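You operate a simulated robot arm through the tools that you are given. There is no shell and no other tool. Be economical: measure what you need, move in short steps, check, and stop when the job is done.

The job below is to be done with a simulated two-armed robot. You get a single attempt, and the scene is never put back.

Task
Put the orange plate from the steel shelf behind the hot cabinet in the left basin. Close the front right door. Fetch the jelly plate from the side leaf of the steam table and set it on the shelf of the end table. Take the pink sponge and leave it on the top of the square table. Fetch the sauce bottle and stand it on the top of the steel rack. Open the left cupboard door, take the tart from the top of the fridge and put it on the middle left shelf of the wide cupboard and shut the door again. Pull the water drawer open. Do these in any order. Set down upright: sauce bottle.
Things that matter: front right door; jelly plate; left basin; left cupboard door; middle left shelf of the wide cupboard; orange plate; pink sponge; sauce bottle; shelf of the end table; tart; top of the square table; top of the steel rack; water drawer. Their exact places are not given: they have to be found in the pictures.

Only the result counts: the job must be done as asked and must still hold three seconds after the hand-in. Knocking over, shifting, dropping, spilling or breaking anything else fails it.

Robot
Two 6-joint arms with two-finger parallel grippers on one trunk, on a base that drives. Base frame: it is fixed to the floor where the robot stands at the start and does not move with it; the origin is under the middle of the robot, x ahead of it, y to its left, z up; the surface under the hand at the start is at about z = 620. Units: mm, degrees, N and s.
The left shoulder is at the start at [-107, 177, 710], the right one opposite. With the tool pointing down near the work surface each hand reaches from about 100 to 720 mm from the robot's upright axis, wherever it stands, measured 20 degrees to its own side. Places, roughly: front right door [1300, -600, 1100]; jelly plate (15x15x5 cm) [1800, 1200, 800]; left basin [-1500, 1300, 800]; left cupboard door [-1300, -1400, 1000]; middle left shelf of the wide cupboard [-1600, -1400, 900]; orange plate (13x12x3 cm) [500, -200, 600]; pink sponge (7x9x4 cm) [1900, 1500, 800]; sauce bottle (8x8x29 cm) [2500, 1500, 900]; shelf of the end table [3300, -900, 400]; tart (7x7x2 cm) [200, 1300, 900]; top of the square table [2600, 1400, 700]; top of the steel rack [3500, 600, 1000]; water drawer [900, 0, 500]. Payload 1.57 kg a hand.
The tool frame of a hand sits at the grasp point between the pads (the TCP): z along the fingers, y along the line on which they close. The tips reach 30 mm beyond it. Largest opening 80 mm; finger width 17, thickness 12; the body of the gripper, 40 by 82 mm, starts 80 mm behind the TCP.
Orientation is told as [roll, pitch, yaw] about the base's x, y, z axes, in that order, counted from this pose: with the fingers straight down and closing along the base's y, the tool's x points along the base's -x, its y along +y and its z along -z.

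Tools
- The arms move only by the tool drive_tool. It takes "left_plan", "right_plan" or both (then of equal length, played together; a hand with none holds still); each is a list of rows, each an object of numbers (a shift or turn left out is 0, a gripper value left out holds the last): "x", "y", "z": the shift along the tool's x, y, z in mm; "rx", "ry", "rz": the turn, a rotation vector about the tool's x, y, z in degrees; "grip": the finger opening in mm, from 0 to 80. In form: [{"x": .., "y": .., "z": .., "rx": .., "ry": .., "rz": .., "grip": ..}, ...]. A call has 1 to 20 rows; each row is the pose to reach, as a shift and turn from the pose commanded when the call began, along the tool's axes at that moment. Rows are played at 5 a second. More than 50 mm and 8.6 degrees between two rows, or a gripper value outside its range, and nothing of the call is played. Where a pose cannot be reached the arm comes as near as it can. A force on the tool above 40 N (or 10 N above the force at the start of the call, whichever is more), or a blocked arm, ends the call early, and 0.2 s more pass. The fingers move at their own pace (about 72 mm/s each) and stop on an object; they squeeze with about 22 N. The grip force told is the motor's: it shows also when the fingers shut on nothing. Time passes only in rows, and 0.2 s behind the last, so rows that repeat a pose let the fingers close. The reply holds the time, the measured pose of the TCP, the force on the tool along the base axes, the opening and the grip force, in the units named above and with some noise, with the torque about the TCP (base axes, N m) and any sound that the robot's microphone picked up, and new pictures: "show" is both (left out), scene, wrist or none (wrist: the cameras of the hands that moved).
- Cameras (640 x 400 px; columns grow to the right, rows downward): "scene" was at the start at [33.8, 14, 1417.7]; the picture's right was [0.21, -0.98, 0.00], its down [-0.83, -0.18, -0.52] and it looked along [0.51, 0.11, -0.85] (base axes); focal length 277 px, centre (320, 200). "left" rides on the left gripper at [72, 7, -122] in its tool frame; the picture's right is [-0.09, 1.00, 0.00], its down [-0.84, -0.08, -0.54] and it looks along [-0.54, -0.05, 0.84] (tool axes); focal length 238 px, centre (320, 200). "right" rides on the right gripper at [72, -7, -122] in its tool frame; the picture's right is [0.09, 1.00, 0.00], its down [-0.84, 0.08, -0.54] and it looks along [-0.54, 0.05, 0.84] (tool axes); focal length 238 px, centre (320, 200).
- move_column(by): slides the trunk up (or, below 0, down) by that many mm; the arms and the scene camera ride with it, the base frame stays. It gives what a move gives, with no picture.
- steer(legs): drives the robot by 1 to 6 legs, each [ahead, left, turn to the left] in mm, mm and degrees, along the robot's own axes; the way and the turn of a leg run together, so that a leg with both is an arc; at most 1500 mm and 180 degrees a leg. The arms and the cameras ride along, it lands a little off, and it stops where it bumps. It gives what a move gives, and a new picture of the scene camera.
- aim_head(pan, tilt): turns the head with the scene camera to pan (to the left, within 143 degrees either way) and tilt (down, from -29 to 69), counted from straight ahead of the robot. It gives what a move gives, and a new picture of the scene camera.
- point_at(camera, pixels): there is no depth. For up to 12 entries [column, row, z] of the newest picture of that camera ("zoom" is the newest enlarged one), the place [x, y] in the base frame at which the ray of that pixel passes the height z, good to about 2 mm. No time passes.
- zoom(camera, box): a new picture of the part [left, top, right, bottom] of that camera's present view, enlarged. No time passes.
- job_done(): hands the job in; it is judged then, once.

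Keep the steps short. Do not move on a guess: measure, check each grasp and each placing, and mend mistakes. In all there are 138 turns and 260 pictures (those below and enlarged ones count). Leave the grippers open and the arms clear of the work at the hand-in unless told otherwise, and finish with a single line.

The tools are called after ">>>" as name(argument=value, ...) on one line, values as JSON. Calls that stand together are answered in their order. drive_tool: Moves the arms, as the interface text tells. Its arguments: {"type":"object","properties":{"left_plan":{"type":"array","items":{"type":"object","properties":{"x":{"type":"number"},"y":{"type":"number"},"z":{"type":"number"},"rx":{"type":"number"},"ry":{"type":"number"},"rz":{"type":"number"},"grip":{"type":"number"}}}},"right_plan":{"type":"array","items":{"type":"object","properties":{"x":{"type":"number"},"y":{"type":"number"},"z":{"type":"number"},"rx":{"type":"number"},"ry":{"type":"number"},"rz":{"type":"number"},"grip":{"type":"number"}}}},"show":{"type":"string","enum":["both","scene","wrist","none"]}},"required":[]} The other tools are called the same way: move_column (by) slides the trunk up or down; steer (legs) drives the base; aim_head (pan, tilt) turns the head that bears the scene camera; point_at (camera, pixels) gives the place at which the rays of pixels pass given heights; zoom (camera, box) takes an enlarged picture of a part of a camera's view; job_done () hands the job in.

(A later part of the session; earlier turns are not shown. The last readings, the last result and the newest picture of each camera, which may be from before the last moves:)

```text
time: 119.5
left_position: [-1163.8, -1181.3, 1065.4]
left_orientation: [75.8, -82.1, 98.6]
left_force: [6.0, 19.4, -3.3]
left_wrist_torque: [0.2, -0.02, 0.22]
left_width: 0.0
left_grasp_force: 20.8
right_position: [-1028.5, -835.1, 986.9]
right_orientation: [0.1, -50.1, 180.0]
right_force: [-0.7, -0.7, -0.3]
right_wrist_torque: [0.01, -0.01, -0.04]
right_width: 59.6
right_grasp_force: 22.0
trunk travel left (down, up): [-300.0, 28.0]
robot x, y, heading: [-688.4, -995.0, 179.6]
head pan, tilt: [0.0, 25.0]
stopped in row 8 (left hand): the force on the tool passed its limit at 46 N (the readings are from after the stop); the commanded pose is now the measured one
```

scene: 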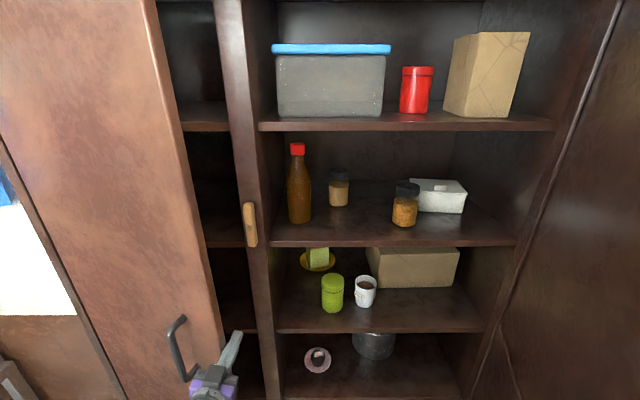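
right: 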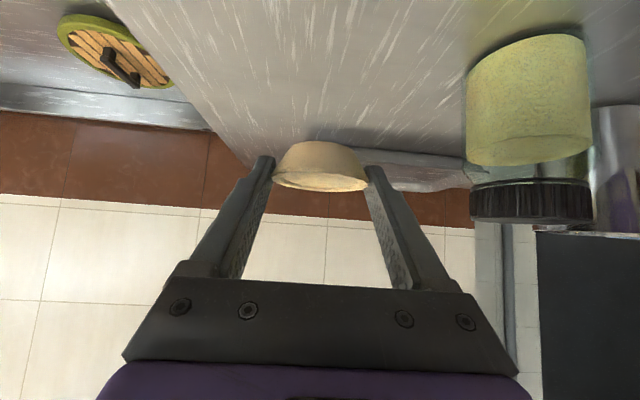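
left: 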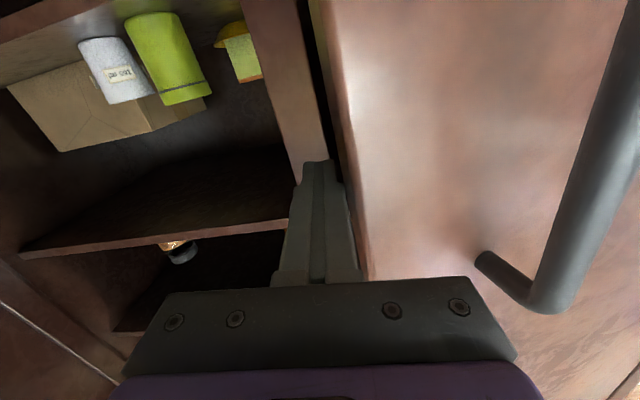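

Fingers rest against the edge. Ease off, go 25 deeper, yaw the tips left to hook behind the door, then pull back.

>>> drive_tool(left_plan=[{"y": -14}, {"y": -14, "z": 25}, {"y": -12, "z": 25, "rx": -8}, {"y": -10, "z": 22, "rx": -16}, {"y": -8, "z": 20, "rx": -24}, {"y": -4, "z": 10, "rx": -30}, {"y": 0, "z": -5, "rx": -30}, {"y": 4, "z": -20, "rx": -30}, {"y": 8, "z": -40, "rx": -30}, {"y": 14, "z": -60, "rx": -30}, {"y": 22, "z": -80, "rx": -30}])

```text
time: 120.4
left_position: [-1186.3, -1182.4, 1063.9]
left_orientation: [87.1, -80.9, 92.3]
left_force: [3.3, 10.3, 2.2]
left_wrist_torque: [-0.01, -0.09, 0.32]
left_width: 0.1
left_grasp_force: 21.7
left hand out of reach, approached as far as the arm can: row 3, 4
right_position: [-1030.0, -834.7, 986.9]
right_orientation: [0.2, -50.1, 179.9]
right_force: [0.8, -0.2, -1.0]
right_wrist_torque: [0.02, 0.0, -0.02]
right_width: 59.5
right_grasp_force: 22.3
trunk travel left (down, up): [-300.0, 28.0]
robot x, y, heading: [-685.7, -991.6, 179.5]
head pan, tilt: [0.0, 25.0]
stopped in row 4 (left hand): the force on the tool passed its limit at 46 N (the readings are from after the stop); the commanded pose is now the measured one
```

scene: 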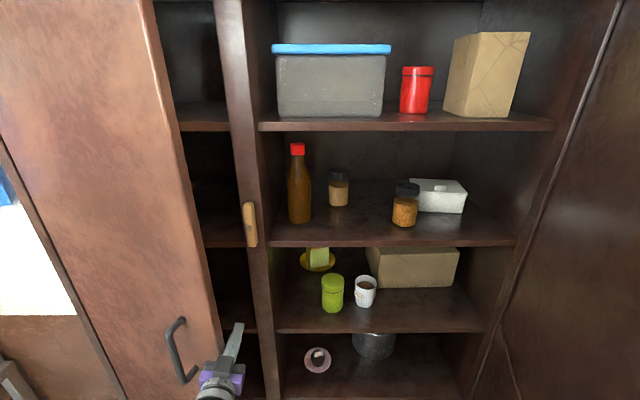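
left: 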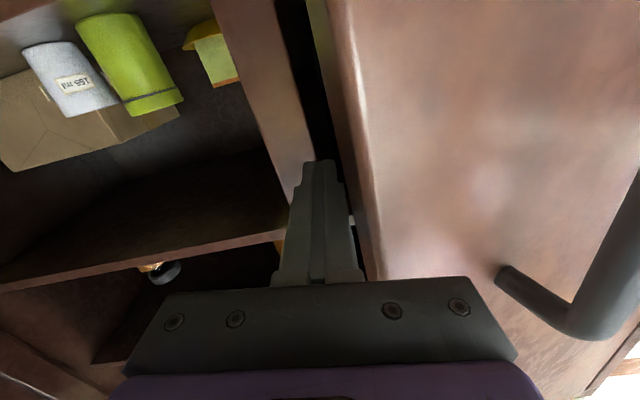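

Hooking is wrist-limited. Go back to the bar and pull more slowly: withdraw, open, and shift the base left.

>>> drive_tool(left_plan=[{"y": -10}, {"y": -10, "z": -40}, {"y": -10, "z": -80}, {"y": -10, "z": -120, "grip": 70}, {"y": -10, "z": -140}, {"y": -10, "z": -140}], show="none")

>>> steer(legs=[[0, 120, 0]])

>>> zoom(camera="left", box=[120, 0, 520, 250])

```text
time: 121.8
left_position: [-1048.0, -1174.2, 1062.4]
left_orientation: [86.6, -80.9, 93.1]
left_force: [0.4, 0.2, 0.9]
left_wrist_torque: [-0.01, 0.0, 0.05]
left_width: 70.1
left_grasp_force: 0.1
right_position: [-1030.4, -835.8, 987.5]
right_orientation: [0.1, -50.1, 179.9]
right_force: [-0.1, -0.3, -0.6]
right_wrist_torque: [0.01, -0.02, -0.02]
right_width: 59.7
right_grasp_force: 21.9
trunk travel left (down, up): [-300.0, 28.0]
robot x, y, heading: [-687.4, -990.7, 179.9]
head pan, tilt: [0.0, 25.0]
```

```text
time: 123.5
left_position: [-1047.2, -1294.4, 1062.4]
left_orientation: [86.6, -80.9, 93.0]
left_force: [-0.8, -0.8, 0.3]
left_wrist_torque: [0.02, 0.02, -0.02]
left_width: 69.9
left_grasp_force: 0.1
right_position: [-1031.3, -955.9, 986.4]
right_orientation: [0.1, -50.1, 180.0]
right_force: [-0.3, -0.7, -1.7]
right_wrist_torque: [-0.05, 0.01, -0.01]
right_width: 59.6
right_grasp_force: 22.2
trunk travel left (down, up): [-300.0, 28.0]
robot x, y, heading: [-687.2, -1112.1, 179.8]
head pan, tilt: [0.0, 25.0]
```

scene: 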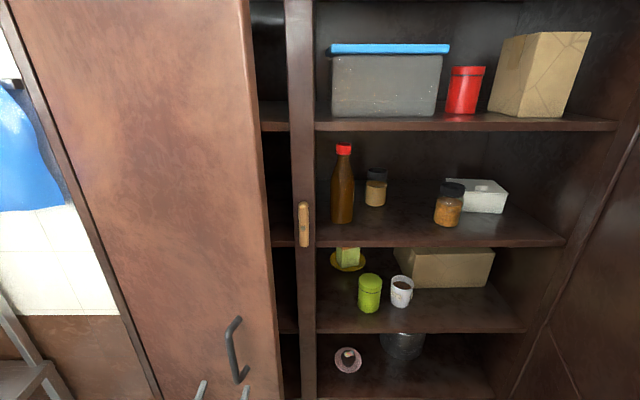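

```text
1.60 times, centred on (320, 125) of left
```

zoom: 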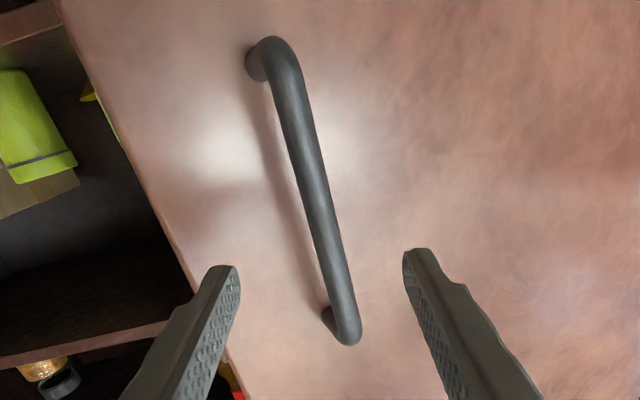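

Door ≈23° open; the bar is ~94 mm straight ahead. Advance, lower slightly, and grip.

>>> drive_tool(left_plan=[{"x": 9, "y": -2, "z": 40}, {"x": 18, "y": -3, "z": 75}, {"x": 18, "y": -3, "z": 84}, {"x": 18, "y": -3, "z": 84, "grip": 30}, {"x": 18, "y": -3, "z": 84, "grip": 5}, {"x": 18, "y": -3, "z": 84, "grip": 5}, {"x": 18, "y": -3, "z": 84, "grip": 5}], show="wrist")

```text
time: 125.1
left_position: [-1131.5, -1289.0, 1044.2]
left_orientation: [86.0, -81.3, 93.5]
left_force: [8.9, 16.4, -13.0]
left_wrist_torque: [0.57, 0.11, -0.15]
left_width: 18.0
left_grasp_force: 32.3
right_position: [-1028.9, -955.1, 986.8]
right_orientation: [0.2, -50.1, 179.8]
right_force: [0.8, 0.3, -0.5]
right_wrist_torque: [0.02, 0.05, 0.03]
right_width: 59.7
right_grasp_force: 22.2
trunk travel left (down, up): [-300.0, 28.0]
robot x, y, heading: [-686.7, -1112.4, 180.0]
head pan, tilt: [0.0, 25.0]
```

left: 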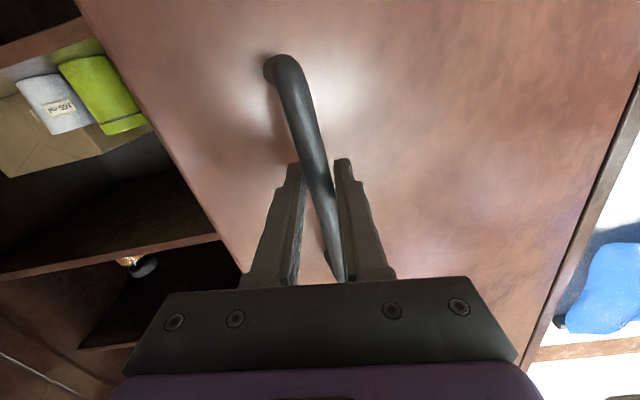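

Gripped (18 mm). Pull slowly along the arc to ~44°.

>>> drive_tool(left_plan=[{"x": 2, "y": 0, "z": -12}, {"x": 4, "y": 7, "z": -25}, {"x": 6, "y": 16, "z": -38}, {"x": 8, "y": 25, "z": -50}, {"x": 10, "y": 35, "z": -63}, {"x": 12, "y": 46, "z": -76}, {"x": 13, "y": 57, "z": -87}, {"x": 15, "y": 69, "z": -98}, {"x": 17, "y": 82, "z": -108}, {"x": 18, "y": 95, "z": -118}])

```text
time: 126.6
left_position: [-1051.0, -1340.9, 1039.1]
left_orientation: [86.6, -80.7, 92.4]
left_force: [11.2, 12.6, -18.4]
left_wrist_torque: [0.56, 0.44, -0.02]
left_width: 18.6
left_grasp_force: 33.0
right_position: [-1029.4, -953.2, 986.5]
right_orientation: [-0.1, -50.1, 180.1]
right_force: [0.1, 0.3, -0.7]
right_wrist_torque: [0.02, 0.0, 0.01]
right_width: 59.2
right_grasp_force: 21.8
trunk travel left (down, up): [-300.0, 28.0]
robot x, y, heading: [-683.7, -1112.6, 179.8]
head pan, tilt: [0.0, 25.0]
stopped in row 7 (left hand): the force on the tool passed its limit at 44 N (the readings are from after the stop); the commanded pose is now the measured one
```

scene: 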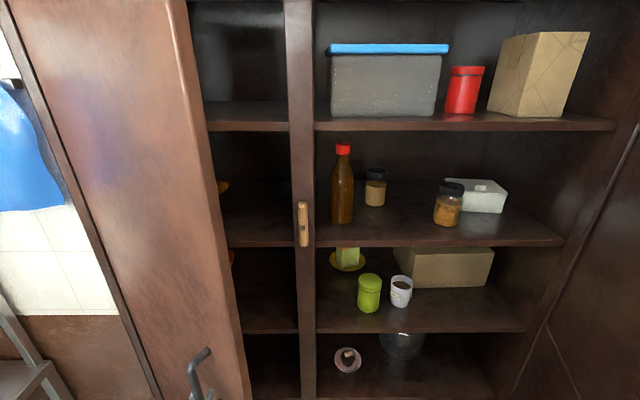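
left: 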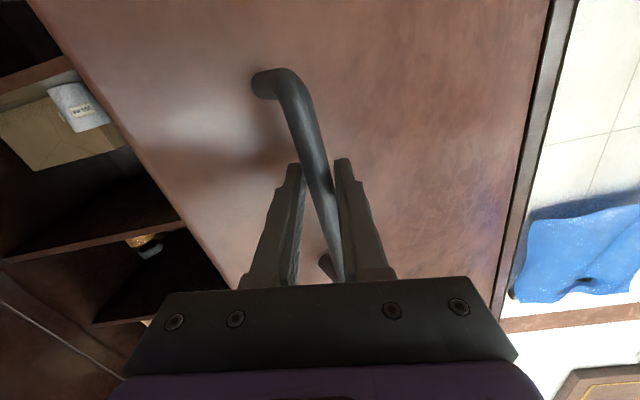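

Door ≈38° now, grip still good. Continue slowly.

>>> drive_tool(left_plan=[{"x": 3, "y": 2, "z": -6}, {"x": 5, "y": 8, "z": -14}, {"x": 6, "y": 17, "z": -22}, {"x": 8, "y": 26, "z": -30}, {"x": 9, "y": 35, "z": -37}, {"x": 10, "y": 44, "z": -44}, {"x": 11, "y": 54, "z": -51}, {"x": 12, "y": 64, "z": -57}, {"x": 13, "y": 75, "z": -63}, {"x": 14, "y": 86, "z": -69}, {"x": 15, "y": 97, "z": -75}])

```text
time: 127.2
left_position: [-1047.5, -1342.8, 1038.2]
left_orientation: [88.4, -80.8, 89.8]
left_force: [14.7, 18.9, 0.8]
left_wrist_torque: [0.7, 0.51, -0.34]
left_width: 18.4
left_grasp_force: 33.3
right_position: [-1028.7, -952.9, 988.0]
right_orientation: [0.1, -50.2, 179.8]
right_force: [0.9, -0.7, -0.5]
right_wrist_torque: [-0.01, -0.01, -0.01]
right_width: 59.5
right_grasp_force: 22.0
trunk travel left (down, up): [-300.0, 28.0]
robot x, y, heading: [-683.9, -1110.0, 179.7]
head pan, tilt: [0.0, 25.0]
stopped in row 2 (left hand): the force on the tool passed its limit at 48 N (the readings are from after the stop); the commanded pose is now the measured one
```

scene: 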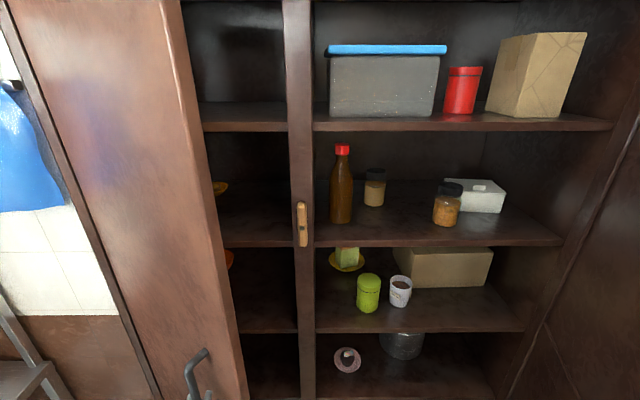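
left: 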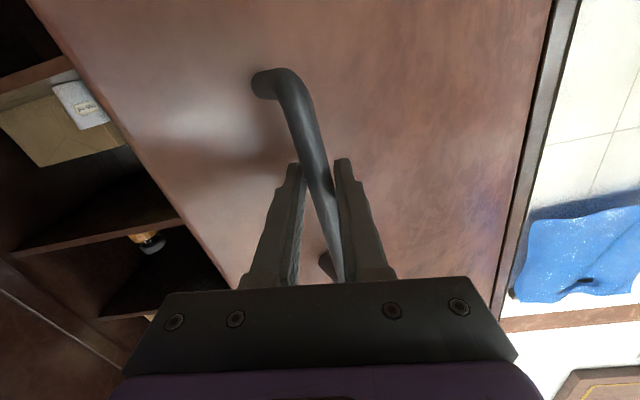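

Fingertips now bind against the door face. Release, back off, shift base right 130 and push the edge from inside (door ≈38°).

>>> drive_tool(left_plan=[{"y": -3, "grip": 80}, {"y": -3, "grip": 80}, {"y": -6, "z": -40}, {"y": -8, "z": -85}, {"y": -8, "z": -110, "grip": 0}, {"y": -8, "z": -110}], show="none")

>>> steer(legs=[[0, -140, 0]])

>>> zoom(camera="left", box=[120, 0, 520, 250])

```text
time: 128.2
left_position: [-1029.1, -1375.3, 1051.3]
left_orientation: [86.7, -80.5, 91.5]
left_force: [-0.1, 4.0, 0.2]
left_wrist_torque: [-0.02, -0.04, 0.38]
left_width: 52.0
left_grasp_force: 3.9
right_position: [-1028.1, -954.3, 987.4]
right_orientation: [0.1, -50.1, 179.8]
right_force: [-0.2, 0.6, -1.4]
right_wrist_torque: [-0.01, 0.0, -0.02]
right_width: 59.3
right_grasp_force: 22.6
trunk travel left (down, up): [-300.0, 28.0]
robot x, y, heading: [-685.1, -1110.9, 179.7]
head pan, tilt: [0.0, 25.0]
stopped in row 5 (left hand): the arm was blocked; the commanded pose is now the measured one
```

```text
time: 129.3
left_position: [-1034.6, -1354.2, 1050.7]
left_orientation: [85.1, -80.9, 94.5]
left_force: [-7.7, -10.2, -9.7]
left_wrist_torque: [0.68, -0.02, 0.28]
left_width: 18.5
left_grasp_force: 32.8
right_position: [-1031.1, -924.8, 985.7]
right_orientation: [0.0, -50.1, 180.0]
right_force: [-0.3, -0.3, -0.1]
right_wrist_torque: [-0.01, -0.02, 0.01]
right_width: 59.6
right_grasp_force: 22.1
trunk travel left (down, up): [-300.0, 28.0]
robot x, y, heading: [-686.7, -1081.5, 179.4]
head pan, tilt: [0.0, 25.0]
stopped in leg 1: the force on the tool passed its limit at 86 N (the readings are from after the stop); the commanded pose is now the measured one
```

scene: 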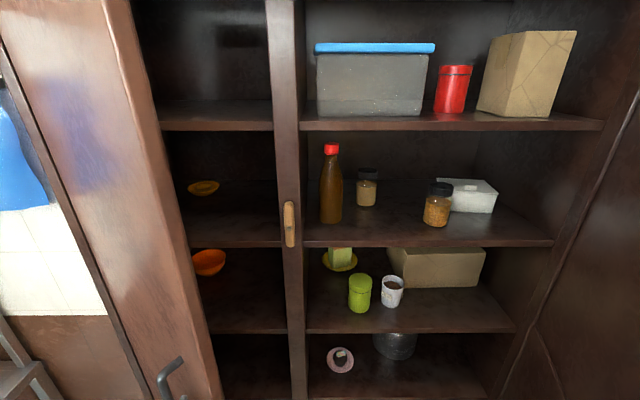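

```text
1.60 times, centred on (320, 125) of left
```

zoom: 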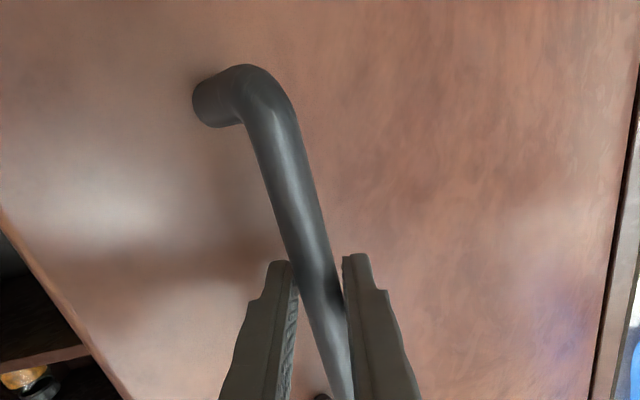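

The bar got re-gripped (door ≈43°). Open fully, then withdraw with the base instead of the arm.

>>> drive_tool(left_plan=[{"grip": 80}, {"grip": 80}, {"grip": 80}], show="none")

>>> steer(legs=[[-110, 0, 0], [0, -130, 0]])

>>> zoom(camera="left", box=[120, 0, 520, 250])

```text
time: 130.1
left_position: [-1031.8, -1351.9, 1051.7]
left_orientation: [86.3, -80.8, 93.0]
left_force: [-0.5, -1.0, 0.1]
left_wrist_torque: [0.0, -0.07, 0.0]
left_width: 80.2
left_grasp_force: 0.1
right_position: [-1030.8, -924.3, 987.9]
right_orientation: [0.1, -50.1, 179.9]
right_force: [0.7, 0.9, 0.4]
right_wrist_torque: [0.05, 0.03, -0.02]
right_width: 59.6
right_grasp_force: 21.7
trunk travel left (down, up): [-300.0, 28.0]
robot x, y, heading: [-686.2, -1081.3, 179.6]
head pan, tilt: [0.0, 25.0]
```

```text
time: 132.7
left_position: [-922.1, -1221.6, 1052.2]
left_orientation: [86.2, -80.8, 92.9]
left_force: [0.8, -0.4, 0.7]
left_wrist_torque: [0.02, 0.04, -0.01]
left_width: 80.3
left_grasp_force: 0.1
right_position: [-916.7, -794.0, 987.0]
right_orientation: [0.1, -50.2, 179.6]
right_force: [0.6, 0.2, -0.3]
right_wrist_torque: [0.0, 0.01, 0.0]
right_width: 59.4
right_grasp_force: 22.4
trunk travel left (down, up): [-300.0, 28.0]
robot x, y, heading: [-574.9, -957.0, 179.2]
head pan, tilt: [0.0, 25.0]
```

scene: 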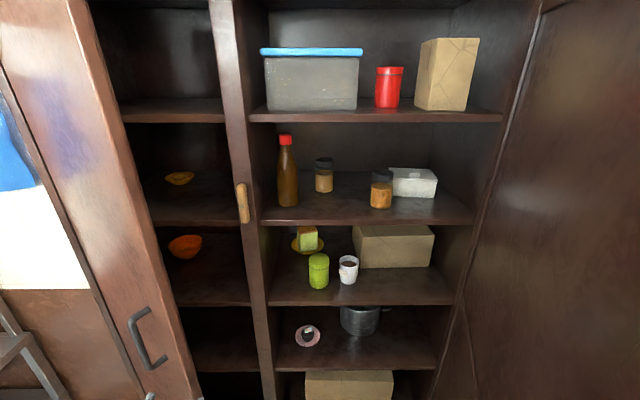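

```text
1.60 times, centred on (320, 125) of left
```

zoom: 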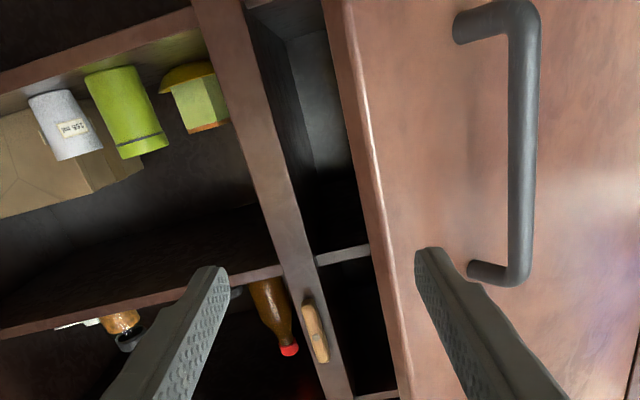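

Door ≈42°. Close fingers, go forward so the tips pass the edge, then sweep left slowly.

>>> drive_tool(left_plan=[{"y": -8, "z": 30, "grip": 0}, {"y": -15, "z": 75}, {"y": -15, "z": 115}, {"y": -15, "z": 125}, {"y": 0, "z": 125}, {"y": 12, "z": 125}, {"y": 24, "z": 122}, {"y": 36, "z": 118}, {"y": 48, "z": 113}, {"y": 60, "z": 107}, {"y": 72, "z": 100}, {"y": 84, "z": 92}, {"y": 96, "z": 84}, {"y": 108, "z": 76}])

```text
time: 134.4
left_position: [-1040.0, -1240.5, 1053.5]
left_orientation: [86.6, -80.6, 91.7]
left_force: [6.2, 7.6, 3.3]
left_wrist_torque: [-0.03, 0.02, 0.05]
left_width: 0.1
left_grasp_force: 21.3
right_position: [-917.5, -795.6, 988.2]
right_orientation: [0.0, -50.2, 179.7]
right_force: [-0.1, -0.7, 0.2]
right_wrist_torque: [0.03, 0.0, -0.05]
right_width: 59.4
right_grasp_force: 22.4
trunk travel left (down, up): [-300.0, 28.0]
robot x, y, heading: [-575.3, -953.3, 179.2]
head pan, tilt: [0.0, 25.0]
stopped in row 8 (left hand): the force on the tool passed its limit at 45 N (the readings are from after the stop); the commanded pose is now the measured one
```

scene: 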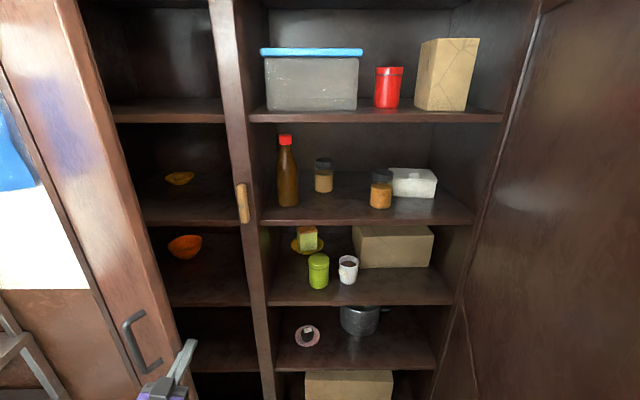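
left: 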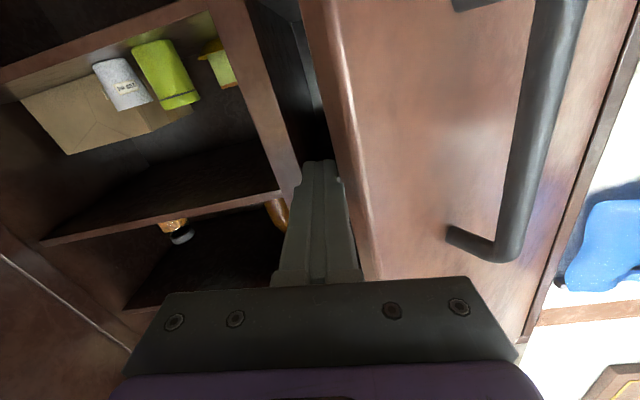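

It works; the pushes need to be slower. Continue at 6–7 mm per row.

>>> drive_tool(left_plan=[{"y": 4}, {"y": 10, "z": -2}, {"y": 16, "z": -5}, {"y": 22, "z": -8}, {"y": 28, "z": -11}, {"y": 34, "z": -14}, {"y": 40, "z": -17}, {"y": 46, "z": -21}, {"y": 52, "z": -25}, {"y": 58, "z": -28}, {"y": 64, "z": -31}, {"y": 70, "z": -34}, {"y": 76, "z": -37}, {"y": 82, "z": -40}, {"y": 88, "z": -42}, {"y": 94, "z": -44}, {"y": 100, "z": -46}, {"y": 106, "z": -48}, {"y": 112, "z": -50}, {"y": 118, "z": -52}])

```text
time: 135.0
left_position: [-1036.5, -1243.7, 1055.9]
left_orientation: [86.7, -80.7, 91.0]
left_force: [7.3, 9.8, 0.8]
left_wrist_torque: [0.05, -0.04, 0.08]
left_width: 0.0
left_grasp_force: 21.4
right_position: [-916.6, -792.3, 987.5]
right_orientation: [0.2, -50.2, 179.7]
right_force: [-0.4, 0.4, 0.4]
right_wrist_torque: [0.0, -0.02, 0.0]
right_width: 59.5
right_grasp_force: 21.9
trunk travel left (down, up): [-300.0, 28.0]
robot x, y, heading: [-573.6, -951.2, 179.1]
head pan, tilt: [0.0, 25.0]
stopped in row 3 (left hand): the force on the tool passed its limit at 44 N (the readings are from after the stop); the commanded pose is now the measured one
```

scene: 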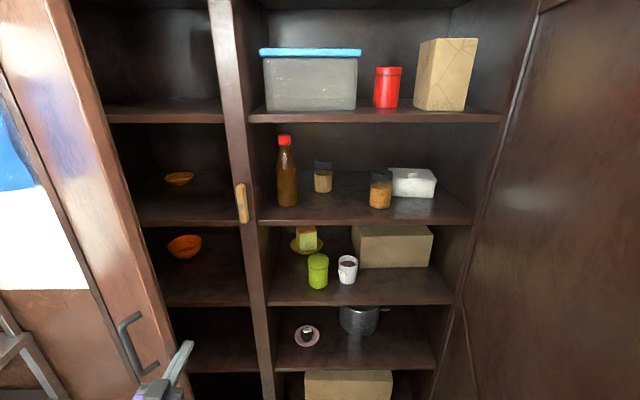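
left: 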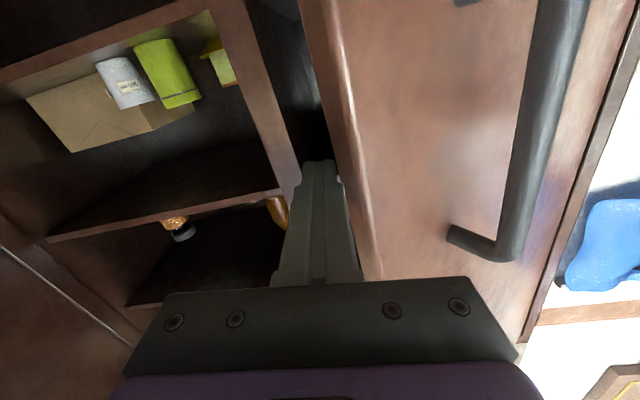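

Friction makes the left-push inefficient at this angle. Turning the base left swings the hand along nearly the door's arc with a better push angle; try a slow combined turn.

>>> steer(legs=[[40, 0, 18]])

```text
time: 135.8
left_position: [-1031.4, -1253.3, 1054.8]
left_orientation: [86.3, -80.4, 92.2]
left_force: [0.3, 0.9, -0.5]
left_wrist_torque: [-0.02, 0.0, 0.02]
left_width: 0.1
left_grasp_force: 21.3
right_position: [-923.6, -801.5, 986.7]
right_orientation: [0.0, -50.1, -178.9]
right_force: [-0.8, 0.5, -0.1]
right_wrist_torque: [-0.02, 0.0, 0.0]
right_width: 59.5
right_grasp_force: 21.9
trunk travel left (down, up): [-300.0, 28.0]
robot x, y, heading: [-580.7, -950.8, -179.3]
head pan, tilt: [0.0, 25.0]
stopped in leg 1: the force on the tool passed its limit at 52 N (the readings are from after the stop); the commanded pose is now the measured one
```

scene: 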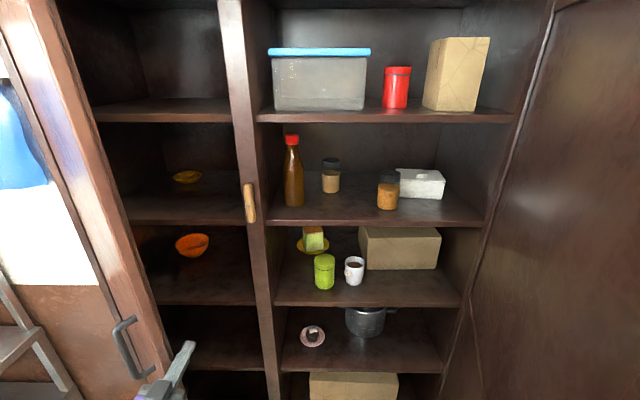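

The bump opened it further (force now 0, door swung on). Repeat.

>>> steer(legs=[[20, 30, 15]])

```text
time: 137.1
left_position: [-956.3, -1390.7, 1055.8]
left_orientation: [86.2, -80.6, 106.8]
left_force: [-0.5, 0.6, 0.0]
left_wrist_torque: [-0.02, -0.03, -0.01]
left_width: 0.0
left_grasp_force: 21.3
right_position: [-966.2, -925.8, 987.0]
right_orientation: [0.1, -50.1, -164.4]
right_force: [0.1, 0.6, -1.7]
right_wrist_torque: [-0.01, 0.0, 0.03]
right_width: 59.6
right_grasp_force: 22.1
trunk travel left (down, up): [-300.0, 28.0]
robot x, y, heading: [-594.0, -978.2, -164.7]
head pan, tilt: [0.0, 25.0]
```

scene: 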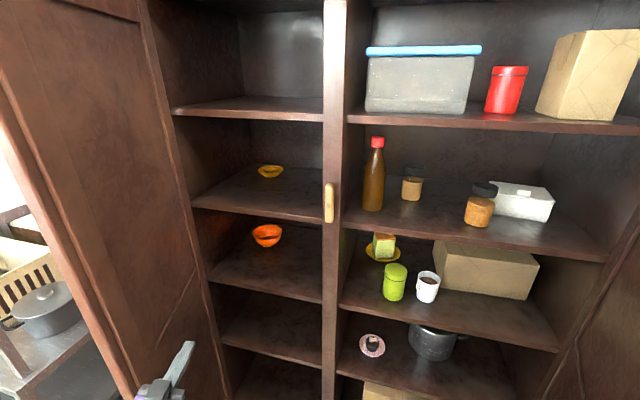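

The door is wide open. Measure the shelf board with the orange bowl (front edge near (322,302)) and the one above.

>>> point_at(camera="scene", pixels=[[322, 300, 900], [322, 300, 850], [322, 300, 800], [322, 219, 1200], [322, 219, 1150], [212, 275, 850], [267, 243, 860], [290, 275, 860], [322, 373, 550]])

>>> zoom(camera="scene", box=[150, 150, 390, 350])

```text
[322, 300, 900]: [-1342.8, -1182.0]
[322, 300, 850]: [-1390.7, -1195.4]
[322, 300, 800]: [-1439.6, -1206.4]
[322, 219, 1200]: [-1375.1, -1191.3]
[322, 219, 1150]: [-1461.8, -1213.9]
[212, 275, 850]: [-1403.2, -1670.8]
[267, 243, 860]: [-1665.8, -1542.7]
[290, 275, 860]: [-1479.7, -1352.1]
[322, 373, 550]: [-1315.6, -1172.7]
```

```text
2.00 times, centred on (270, 250) of scene
```

zoom: 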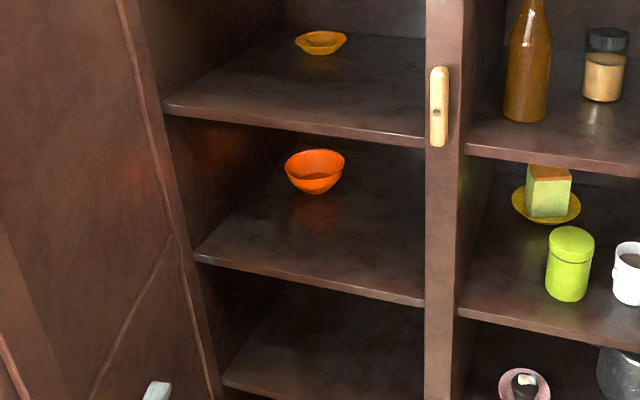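

Shelf surface ≈ z 905, opening y -1640..-1185, up to ~1200. Retract the left hand, then drive closer.

>>> drive_tool(left_plan=[{"z": -10, "ry": 7}, {"z": -25, "y": -5, "ry": 14}, {"z": -40, "y": -10, "ry": 21}, {"z": -55, "y": -20, "ry": 28}, {"z": -70, "y": -30, "ry": 35}, {"z": -85, "y": -40, "ry": 42}, {"z": -100, "y": -50, "ry": 49}, {"z": -115, "y": -60, "ry": 56, "grip": 40}, {"z": -130, "y": -70, "ry": 63}, {"z": -150, "y": -80, "ry": 70}], show="none")

>>> steer(legs=[[216, 59, 0]])

```text
time: 139.3
left_position: [-828.8, -1277.9, 1041.6]
left_orientation: [10.0, -19.0, -170.1]
left_force: [0.3, 0.0, 0.1]
left_wrist_torque: [0.04, 0.0, -0.03]
left_width: 40.3
left_grasp_force: 0.0
right_position: [-966.5, -926.8, 987.8]
right_orientation: [0.1, -50.1, -164.5]
right_force: [-0.9, 0.2, -0.1]
right_wrist_torque: [-0.02, -0.04, 0.01]
right_width: 59.7
right_grasp_force: 22.0
trunk travel left (down, up): [-300.0, 28.0]
robot x, y, heading: [-593.3, -987.1, -164.5]
head pan, tilt: [0.0, 25.0]
```

```text
time: 141.0
left_position: [-1023.7, -1389.8, 1042.5]
left_orientation: [10.0, -19.1, -170.3]
left_force: [-0.3, 0.0, -0.3]
left_wrist_torque: [0.02, -0.01, 0.02]
left_width: 40.1
left_grasp_force: 0.1
right_position: [-1161.9, -1038.7, 987.7]
right_orientation: [0.1, -50.1, -164.7]
right_force: [0.1, -0.6, -0.8]
right_wrist_torque: [0.01, -0.03, 0.0]
right_width: 59.5
right_grasp_force: 22.5
trunk travel left (down, up): [-300.0, 28.0]
robot x, y, heading: [-787.8, -1100.4, -164.9]
head pan, tilt: [0.0, 25.0]
```

scene: 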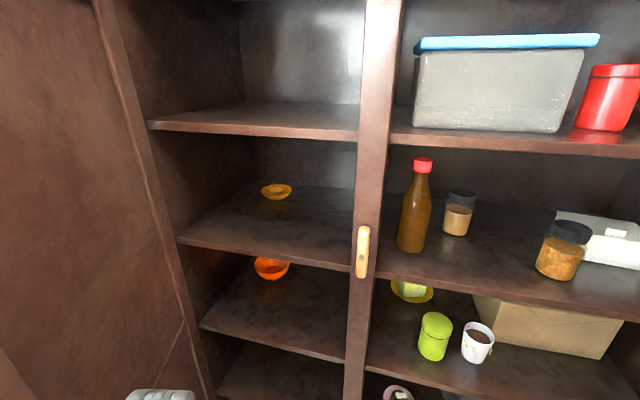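

Move the left hand back/up out of the way, and the right hand left 202 mm in front of the opening.

>>> drive_tool(left_plan=[{"x": 25, "y": 10, "z": -30}, {"x": 50, "y": 20, "z": -60}, {"x": 75, "y": 30, "z": -95}, {"x": 90, "y": 40, "z": -130}, {"x": 90, "y": 40, "z": -130}, {"x": 90, "y": 40, "z": -130}, {"x": 90, "y": 40, "z": -130}, {"x": 90, "y": 40, "z": -130}], right_plan=[{"x": -8, "z": -6}, {"x": -15, "z": -13}, {"x": -15, "z": -13, "y": 30}, {"x": -15, "z": -13, "y": 70}, {"x": -15, "z": -13, "y": 115}, {"x": -15, "z": -13, "y": 160}, {"x": -15, "z": -13, "y": 202}, {"x": -15, "z": -13, "y": 202}], show="scene")

>>> zoom(camera="right", box=[0, 0, 640, 400])

```text
time: 142.8
left_position: [-898.0, -1386.4, 1142.5]
left_orientation: [9.9, -19.0, -170.2]
left_force: [0.3, -0.3, 0.4]
left_wrist_torque: [-0.04, -0.03, -0.01]
left_width: 39.9
left_grasp_force: 0.0
left hand out of reach, approached as far as the arm can: row 4, 5, 6, 7
right_position: [-1107.4, -1235.3, 1008.5]
right_orientation: [0.1, -50.2, -164.6]
right_force: [-0.4, 0.6, -0.6]
right_wrist_torque: [-0.01, -0.01, 0.03]
right_width: 59.7
right_grasp_force: 22.1
trunk travel left (down, up): [-300.0, 28.0]
robot x, y, heading: [-788.6, -1098.2, -164.7]
head pan, tilt: [0.0, 25.0]
```

scene: 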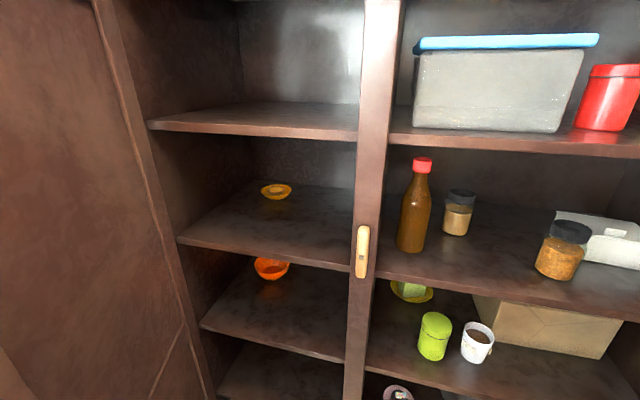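

```text
1.00 times, centred on (320, 200) of right (not enlarged: the box is as wide or as high as the picture)
```

zoom: 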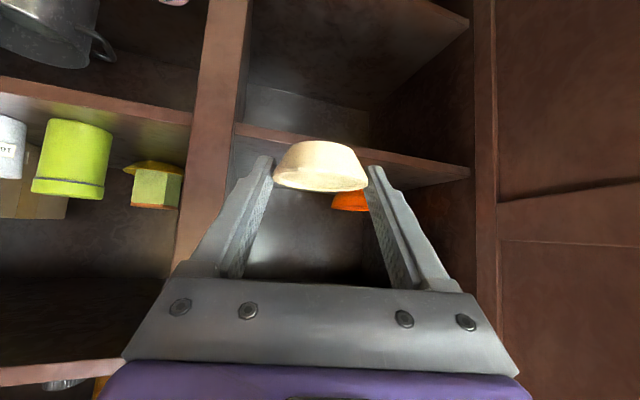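

>>> point_at(camera="right", pixels=[[240, 130, 920], [240, 130, 900], [240, 130, 880], [468, 170, 900], [468, 178, 900]])

>>> point_at(camera="scene", pixels=[[346, 360, 920], [346, 360, 900], [346, 360, 880], [200, 324, 900], [346, 264, 1200], [346, 269, 1200]])

>>> zoom(camera="scene", box=[180, 230, 400, 400])

```text
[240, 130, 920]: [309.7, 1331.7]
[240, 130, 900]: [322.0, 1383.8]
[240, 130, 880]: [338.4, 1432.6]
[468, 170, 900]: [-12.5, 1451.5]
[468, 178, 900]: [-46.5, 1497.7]
```

```text
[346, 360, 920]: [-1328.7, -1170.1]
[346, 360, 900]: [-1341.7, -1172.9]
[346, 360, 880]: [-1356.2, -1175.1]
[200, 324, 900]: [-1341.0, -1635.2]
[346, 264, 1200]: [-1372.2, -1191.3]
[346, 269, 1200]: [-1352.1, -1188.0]
```

```text
2.35 times, centred on (290, 315) of scene
```

zoom: 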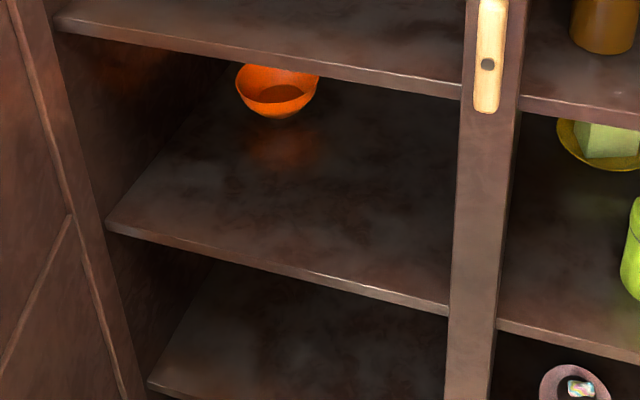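

Shelf surface ≈ 903. Move the tart forward over the shelf, lowering to TCP z ≈ 970.

>>> drive_tool(right_plan=[{"x": -23, "z": 35}, {"x": -46, "z": 70}, {"x": -69, "z": 105}, {"x": -92, "z": 140}, {"x": -115, "z": 175}, {"x": -138, "z": 210}, {"x": -161, "z": 245}, {"x": -184, "z": 279}, {"x": -184, "z": 279}])

```text
time: 144.8
left_position: [-897.0, -1386.6, 1142.7]
left_orientation: [9.9, -19.2, -170.4]
left_force: [0.6, 0.6, -0.5]
left_wrist_torque: [-0.01, 0.0, -0.01]
left_width: 39.9
left_grasp_force: 0.1
right_position: [-1429.9, -1322.3, 969.8]
right_orientation: [0.0, -50.3, -164.5]
right_force: [-0.4, -0.2, -1.0]
right_wrist_torque: [0.01, -0.02, -0.02]
right_width: 59.7
right_grasp_force: 21.7
trunk travel left (down, up): [-300.0, 28.0]
robot x, y, heading: [-788.9, -1095.2, -164.9]
head pan, tilt: [0.0, 25.0]
```

scene: 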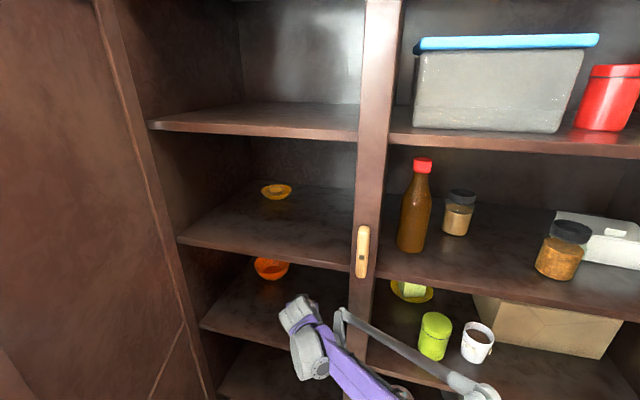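
right: 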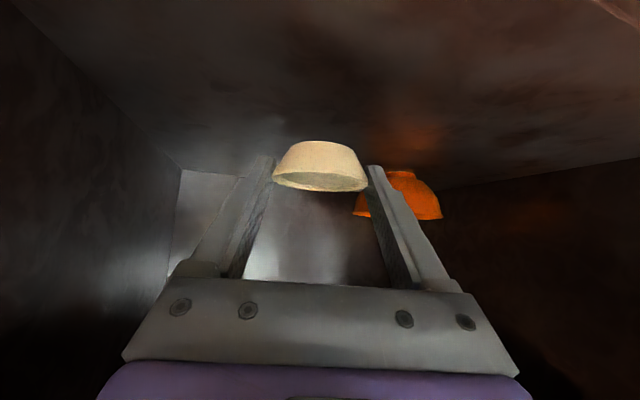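

>>> drive_tool(right_plan=[{"x": 12, "z": 10}, {"x": 20, "z": 17}, {"x": 24, "z": 20}, {"x": 26.5, "z": 22}, {"x": 28.4, "z": 23.8}, {"x": 28.4, "z": 23.8}], show="wrist")

>>> zoom(camera="right", box=[220, 100, 420, 225])

```text
time: 146.2
left_position: [-897.3, -1386.8, 1141.5]
left_orientation: [9.9, -19.0, -170.3]
left_force: [0.0, -0.4, 0.5]
left_wrist_torque: [0.0, 0.01, -0.02]
left_width: 39.9
left_grasp_force: 0.1
right_position: [-1428.4, -1321.2, 932.0]
right_orientation: [0.2, -50.1, -164.7]
right_force: [0.7, -0.2, 0.6]
right_wrist_torque: [0.0, 0.01, -0.01]
right_width: 59.5
right_grasp_force: 22.2
trunk travel left (down, up): [-300.0, 28.0]
robot x, y, heading: [-793.1, -1096.3, -165.1]
head pan, tilt: [0.0, 25.0]
```

right: 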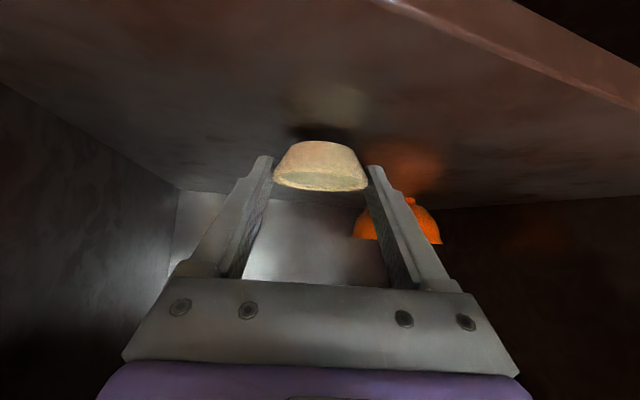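

```text
3.20 times, centred on (320, 162) of right
```

zoom: 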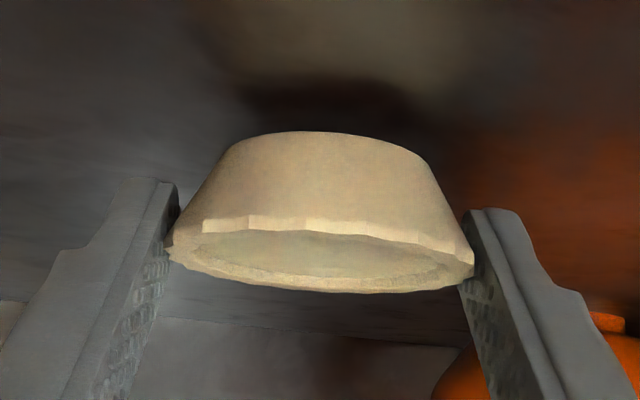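

Not touching yet. Continue down in 2 mm rows.

>>> drive_tool(right_plan=[{"x": 1.5, "z": 1.3}, {"x": 3, "z": 2.6}, {"x": 4.6, "z": 3.9}, {"x": 6.1, "z": 5.1}, {"x": 7.7, "z": 6.4}], show="wrist")

>>> zoom(camera="right", box=[220, 100, 420, 225])

```text
time: 147.4
left_position: [-896.9, -1386.9, 1142.4]
left_orientation: [9.9, -19.1, -170.3]
left_force: [0.1, 0.3, 0.2]
left_wrist_torque: [-0.04, -0.01, 0.01]
left_width: 40.1
left_grasp_force: 0.2
right_position: [-1427.0, -1321.4, 926.3]
right_orientation: [-0.1, -50.5, -164.4]
right_force: [-10.3, 0.4, 26.5]
right_wrist_torque: [0.01, 0.5, -0.05]
right_width: 59.9
right_grasp_force: 22.4
trunk travel left (down, up): [-300.0, 28.0]
robot x, y, heading: [-787.3, -1097.2, -165.0]
head pan, tilt: [0.0, 25.0]
```

right: 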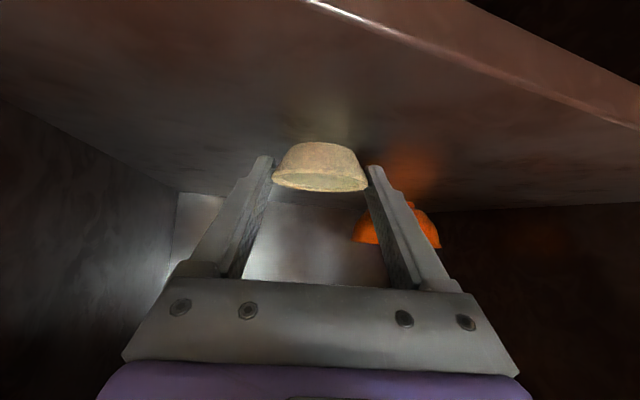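

```text
3.20 times, centred on (320, 162) of right
```

zoom: 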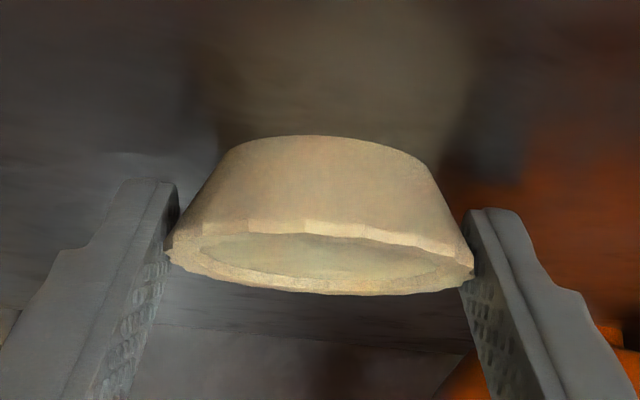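

Contact (26 N). Relax 3 mm, open, and withdraw along the tool axis and out.

>>> drive_tool(right_plan=[{"x": -2, "z": -2}, {"x": -2, "z": -2, "grip": 65}, {"x": -2, "z": -2, "grip": 80}, {"x": -2, "z": -2, "grip": 80}, {"x": 0, "z": -30}, {"x": 10, "z": -70}, {"x": 30, "z": -110}, {"x": 55, "z": -150}, {"x": 85, "z": -185}, {"x": 115, "z": -220}, {"x": 145, "z": -255}, {"x": 175, "z": -290}])

```text
time: 150.0
left_position: [-896.3, -1386.0, 1141.8]
left_orientation: [10.1, -19.1, -170.3]
left_force: [-0.7, 0.5, 0.0]
left_wrist_torque: [-0.02, 0.03, 0.0]
left_width: 40.1
left_grasp_force: 0.0
right_position: [-1104.2, -1230.0, 975.7]
right_orientation: [0.0, -50.1, -164.5]
right_force: [0.2, -0.5, -0.2]
right_wrist_torque: [0.01, -0.03, -0.01]
right_width: 80.0
right_grasp_force: 0.0
trunk travel left (down, up): [-300.0, 28.0]
robot x, y, heading: [-785.1, -1097.3, -164.6]
head pan, tilt: [0.0, 25.0]
```

scene: 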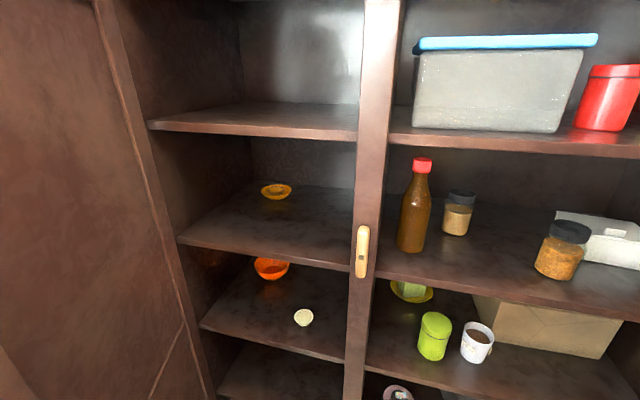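
right: 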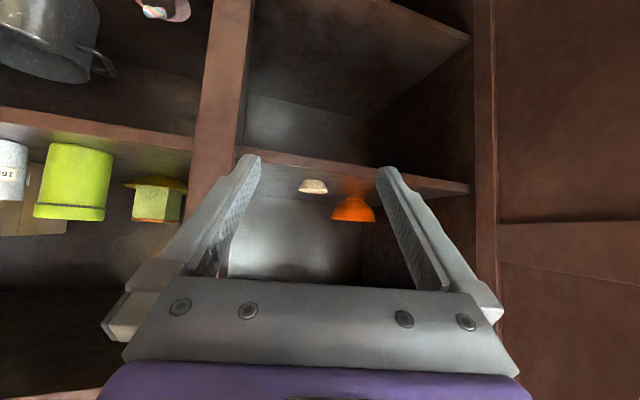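

Tart stands on the shelf at (303,316). Now shut the door: back off and look left at the door's free edge.

>>> steer(legs=[[-330, -80, -10]])

>>> aim_head(pan=30, tilt=40)

```text
time: 152.3
left_position: [-628.7, -1226.9, 1142.8]
left_orientation: [9.9, -19.1, 180.0]
left_force: [-0.9, 0.2, 0.1]
left_wrist_torque: [0.0, 0.01, -0.02]
left_width: 40.1
left_grasp_force: 0.1
right_position: [-808.5, -1037.9, 975.3]
right_orientation: [0.1, -50.2, -174.3]
right_force: [1.1, -0.1, -0.2]
right_wrist_torque: [0.03, 0.02, -0.02]
right_width: 80.0
right_grasp_force: 0.1
trunk travel left (down, up): [-300.0, 28.0]
robot x, y, heading: [-475.0, -958.0, -174.7]
head pan, tilt: [0.0, 25.0]
```

scene: 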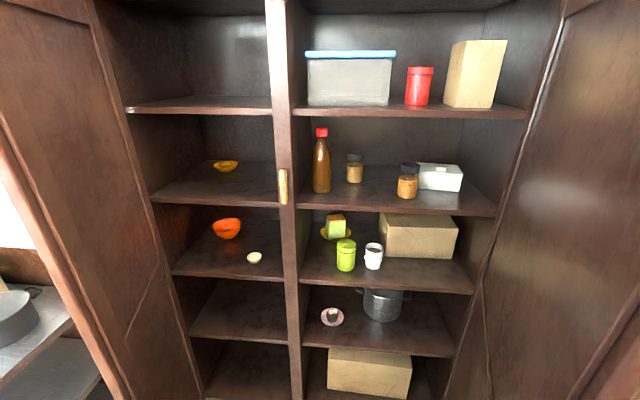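

```text
time: 153.2
left_position: [-629.4, -1226.1, 1141.5]
left_orientation: [10.0, -19.0, 180.0]
left_force: [-0.7, 0.7, 0.5]
left_wrist_torque: [0.0, 0.01, 0.02]
left_width: 40.0
left_grasp_force: 0.1
right_position: [-808.0, -1038.5, 974.0]
right_orientation: [0.0, -50.0, -174.3]
right_force: [-0.8, 1.0, 0.6]
right_wrist_torque: [0.0, 0.04, 0.01]
right_width: 80.1
right_grasp_force: 0.1
trunk travel left (down, up): [-300.0, 28.0]
robot x, y, heading: [-473.8, -958.0, -174.8]
head pan, tilt: [30.0, 40.0]
```

scene: 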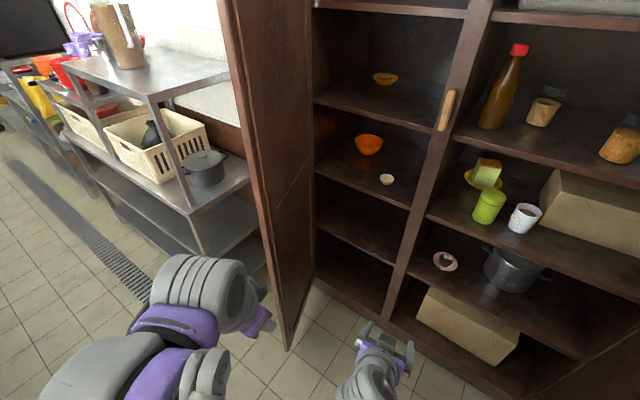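

>>> point_at(camera="scene", pixels=[[290, 350, 60], [290, 350, 30], [316, 282, 60], [200, 253, 450], [265, 255, 0], [237, 100, 1060], [243, 120, 1060], [249, 180, 900], [195, 212, 800]])

```text
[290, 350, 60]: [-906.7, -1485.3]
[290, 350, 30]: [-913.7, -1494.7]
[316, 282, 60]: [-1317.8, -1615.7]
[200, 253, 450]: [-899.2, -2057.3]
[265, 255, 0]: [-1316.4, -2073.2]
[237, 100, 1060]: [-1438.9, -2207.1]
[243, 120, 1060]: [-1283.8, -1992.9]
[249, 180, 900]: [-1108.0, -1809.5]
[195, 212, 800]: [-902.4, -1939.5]
```

Door hinge (-1318,-1620), edge (-907,-1485), ~72° open; free space to its left. Move the base left so the left hand can go outside the door.

>>> steer(legs=[[-40, 350, -5]])

>>> drive_tool(left_plan=[{"x": 0, "y": 40, "z": 10, "grip": 0}, {"x": -42, "y": 38, "z": 24, "ry": -4}, {"x": -84, "y": 36, "z": 49, "ry": -8}, {"x": -126, "y": 34, "z": 74, "ry": -12}, {"x": -168, "y": 32, "z": 98, "ry": -16}, {"x": -210, "y": 30, "z": 123, "ry": -20}, {"x": -252, "y": 28, "z": 148, "ry": -24}, {"x": -294, "y": 26, "z": 172, "ry": -28}, {"x": -337, "y": 26, "z": 197, "ry": -30}, {"x": -337, "y": 26, "z": 197, "ry": -30}], right_plan=[{"y": -45}, {"y": -90}, {"y": -135}, {"y": -180}, {"y": -200}, {"y": -200}, {"y": -200}, {"y": -200}, {"y": -200}, {"y": -200}], show="scene")

```text
time: 156.8
left_position: [-597.7, -1550.7, 1142.0]
left_orientation: [9.9, -19.1, 174.7]
left_force: [0.8, -0.2, 0.4]
left_wrist_torque: [0.04, 0.0, -0.01]
left_width: 40.0
left_grasp_force: 0.1
right_position: [-758.0, -1345.2, 975.8]
right_orientation: [0.1, -50.1, -179.6]
right_force: [0.4, -0.3, 0.1]
right_wrist_torque: [-0.02, 0.0, -0.01]
right_width: 80.0
right_grasp_force: 0.1
trunk travel left (down, up): [-300.0, 28.0]
robot x, y, heading: [-415.0, -1300.2, -179.9]
head pan, tilt: [30.0, 40.0]
```

scene: 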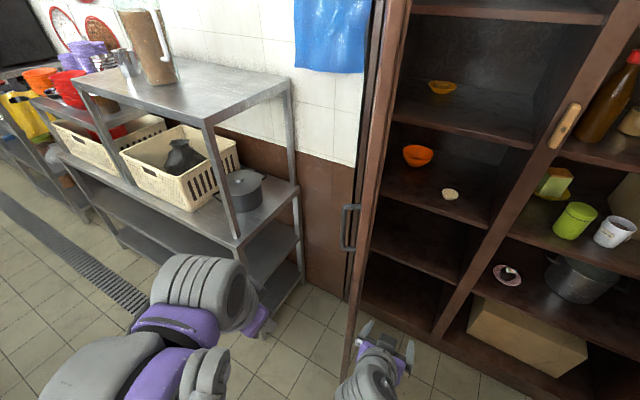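

```text
time: 158.8
left_position: [-972.4, -1572.8, 1069.7]
left_orientation: [13.9, -48.0, 167.1]
left_force: [36.3, 9.1, 16.8]
left_wrist_torque: [-0.02, 1.43, -0.8]
left_width: 0.0
left_grasp_force: 21.1
right_position: [-757.4, -1146.9, 975.3]
right_orientation: [0.1, -50.2, -179.6]
right_force: [-0.2, 0.7, -0.1]
right_wrist_torque: [0.0, -0.01, -0.05]
right_width: 80.0
right_grasp_force: 0.0
trunk travel left (down, up): [-300.0, 28.0]
robot x, y, heading: [-418.3, -1296.8, -180.0]
head pan, tilt: [30.0, 40.0]
stopped in row 10 (left hand): the force on the tool passed its limit at 148 N (the readings are from after the stop); the commanded pose is now the measured one
```

scene: 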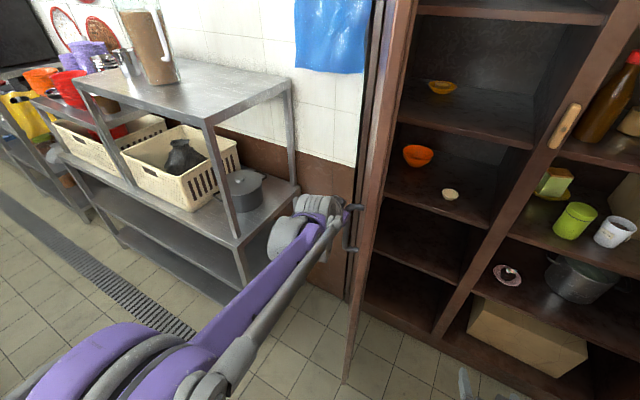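

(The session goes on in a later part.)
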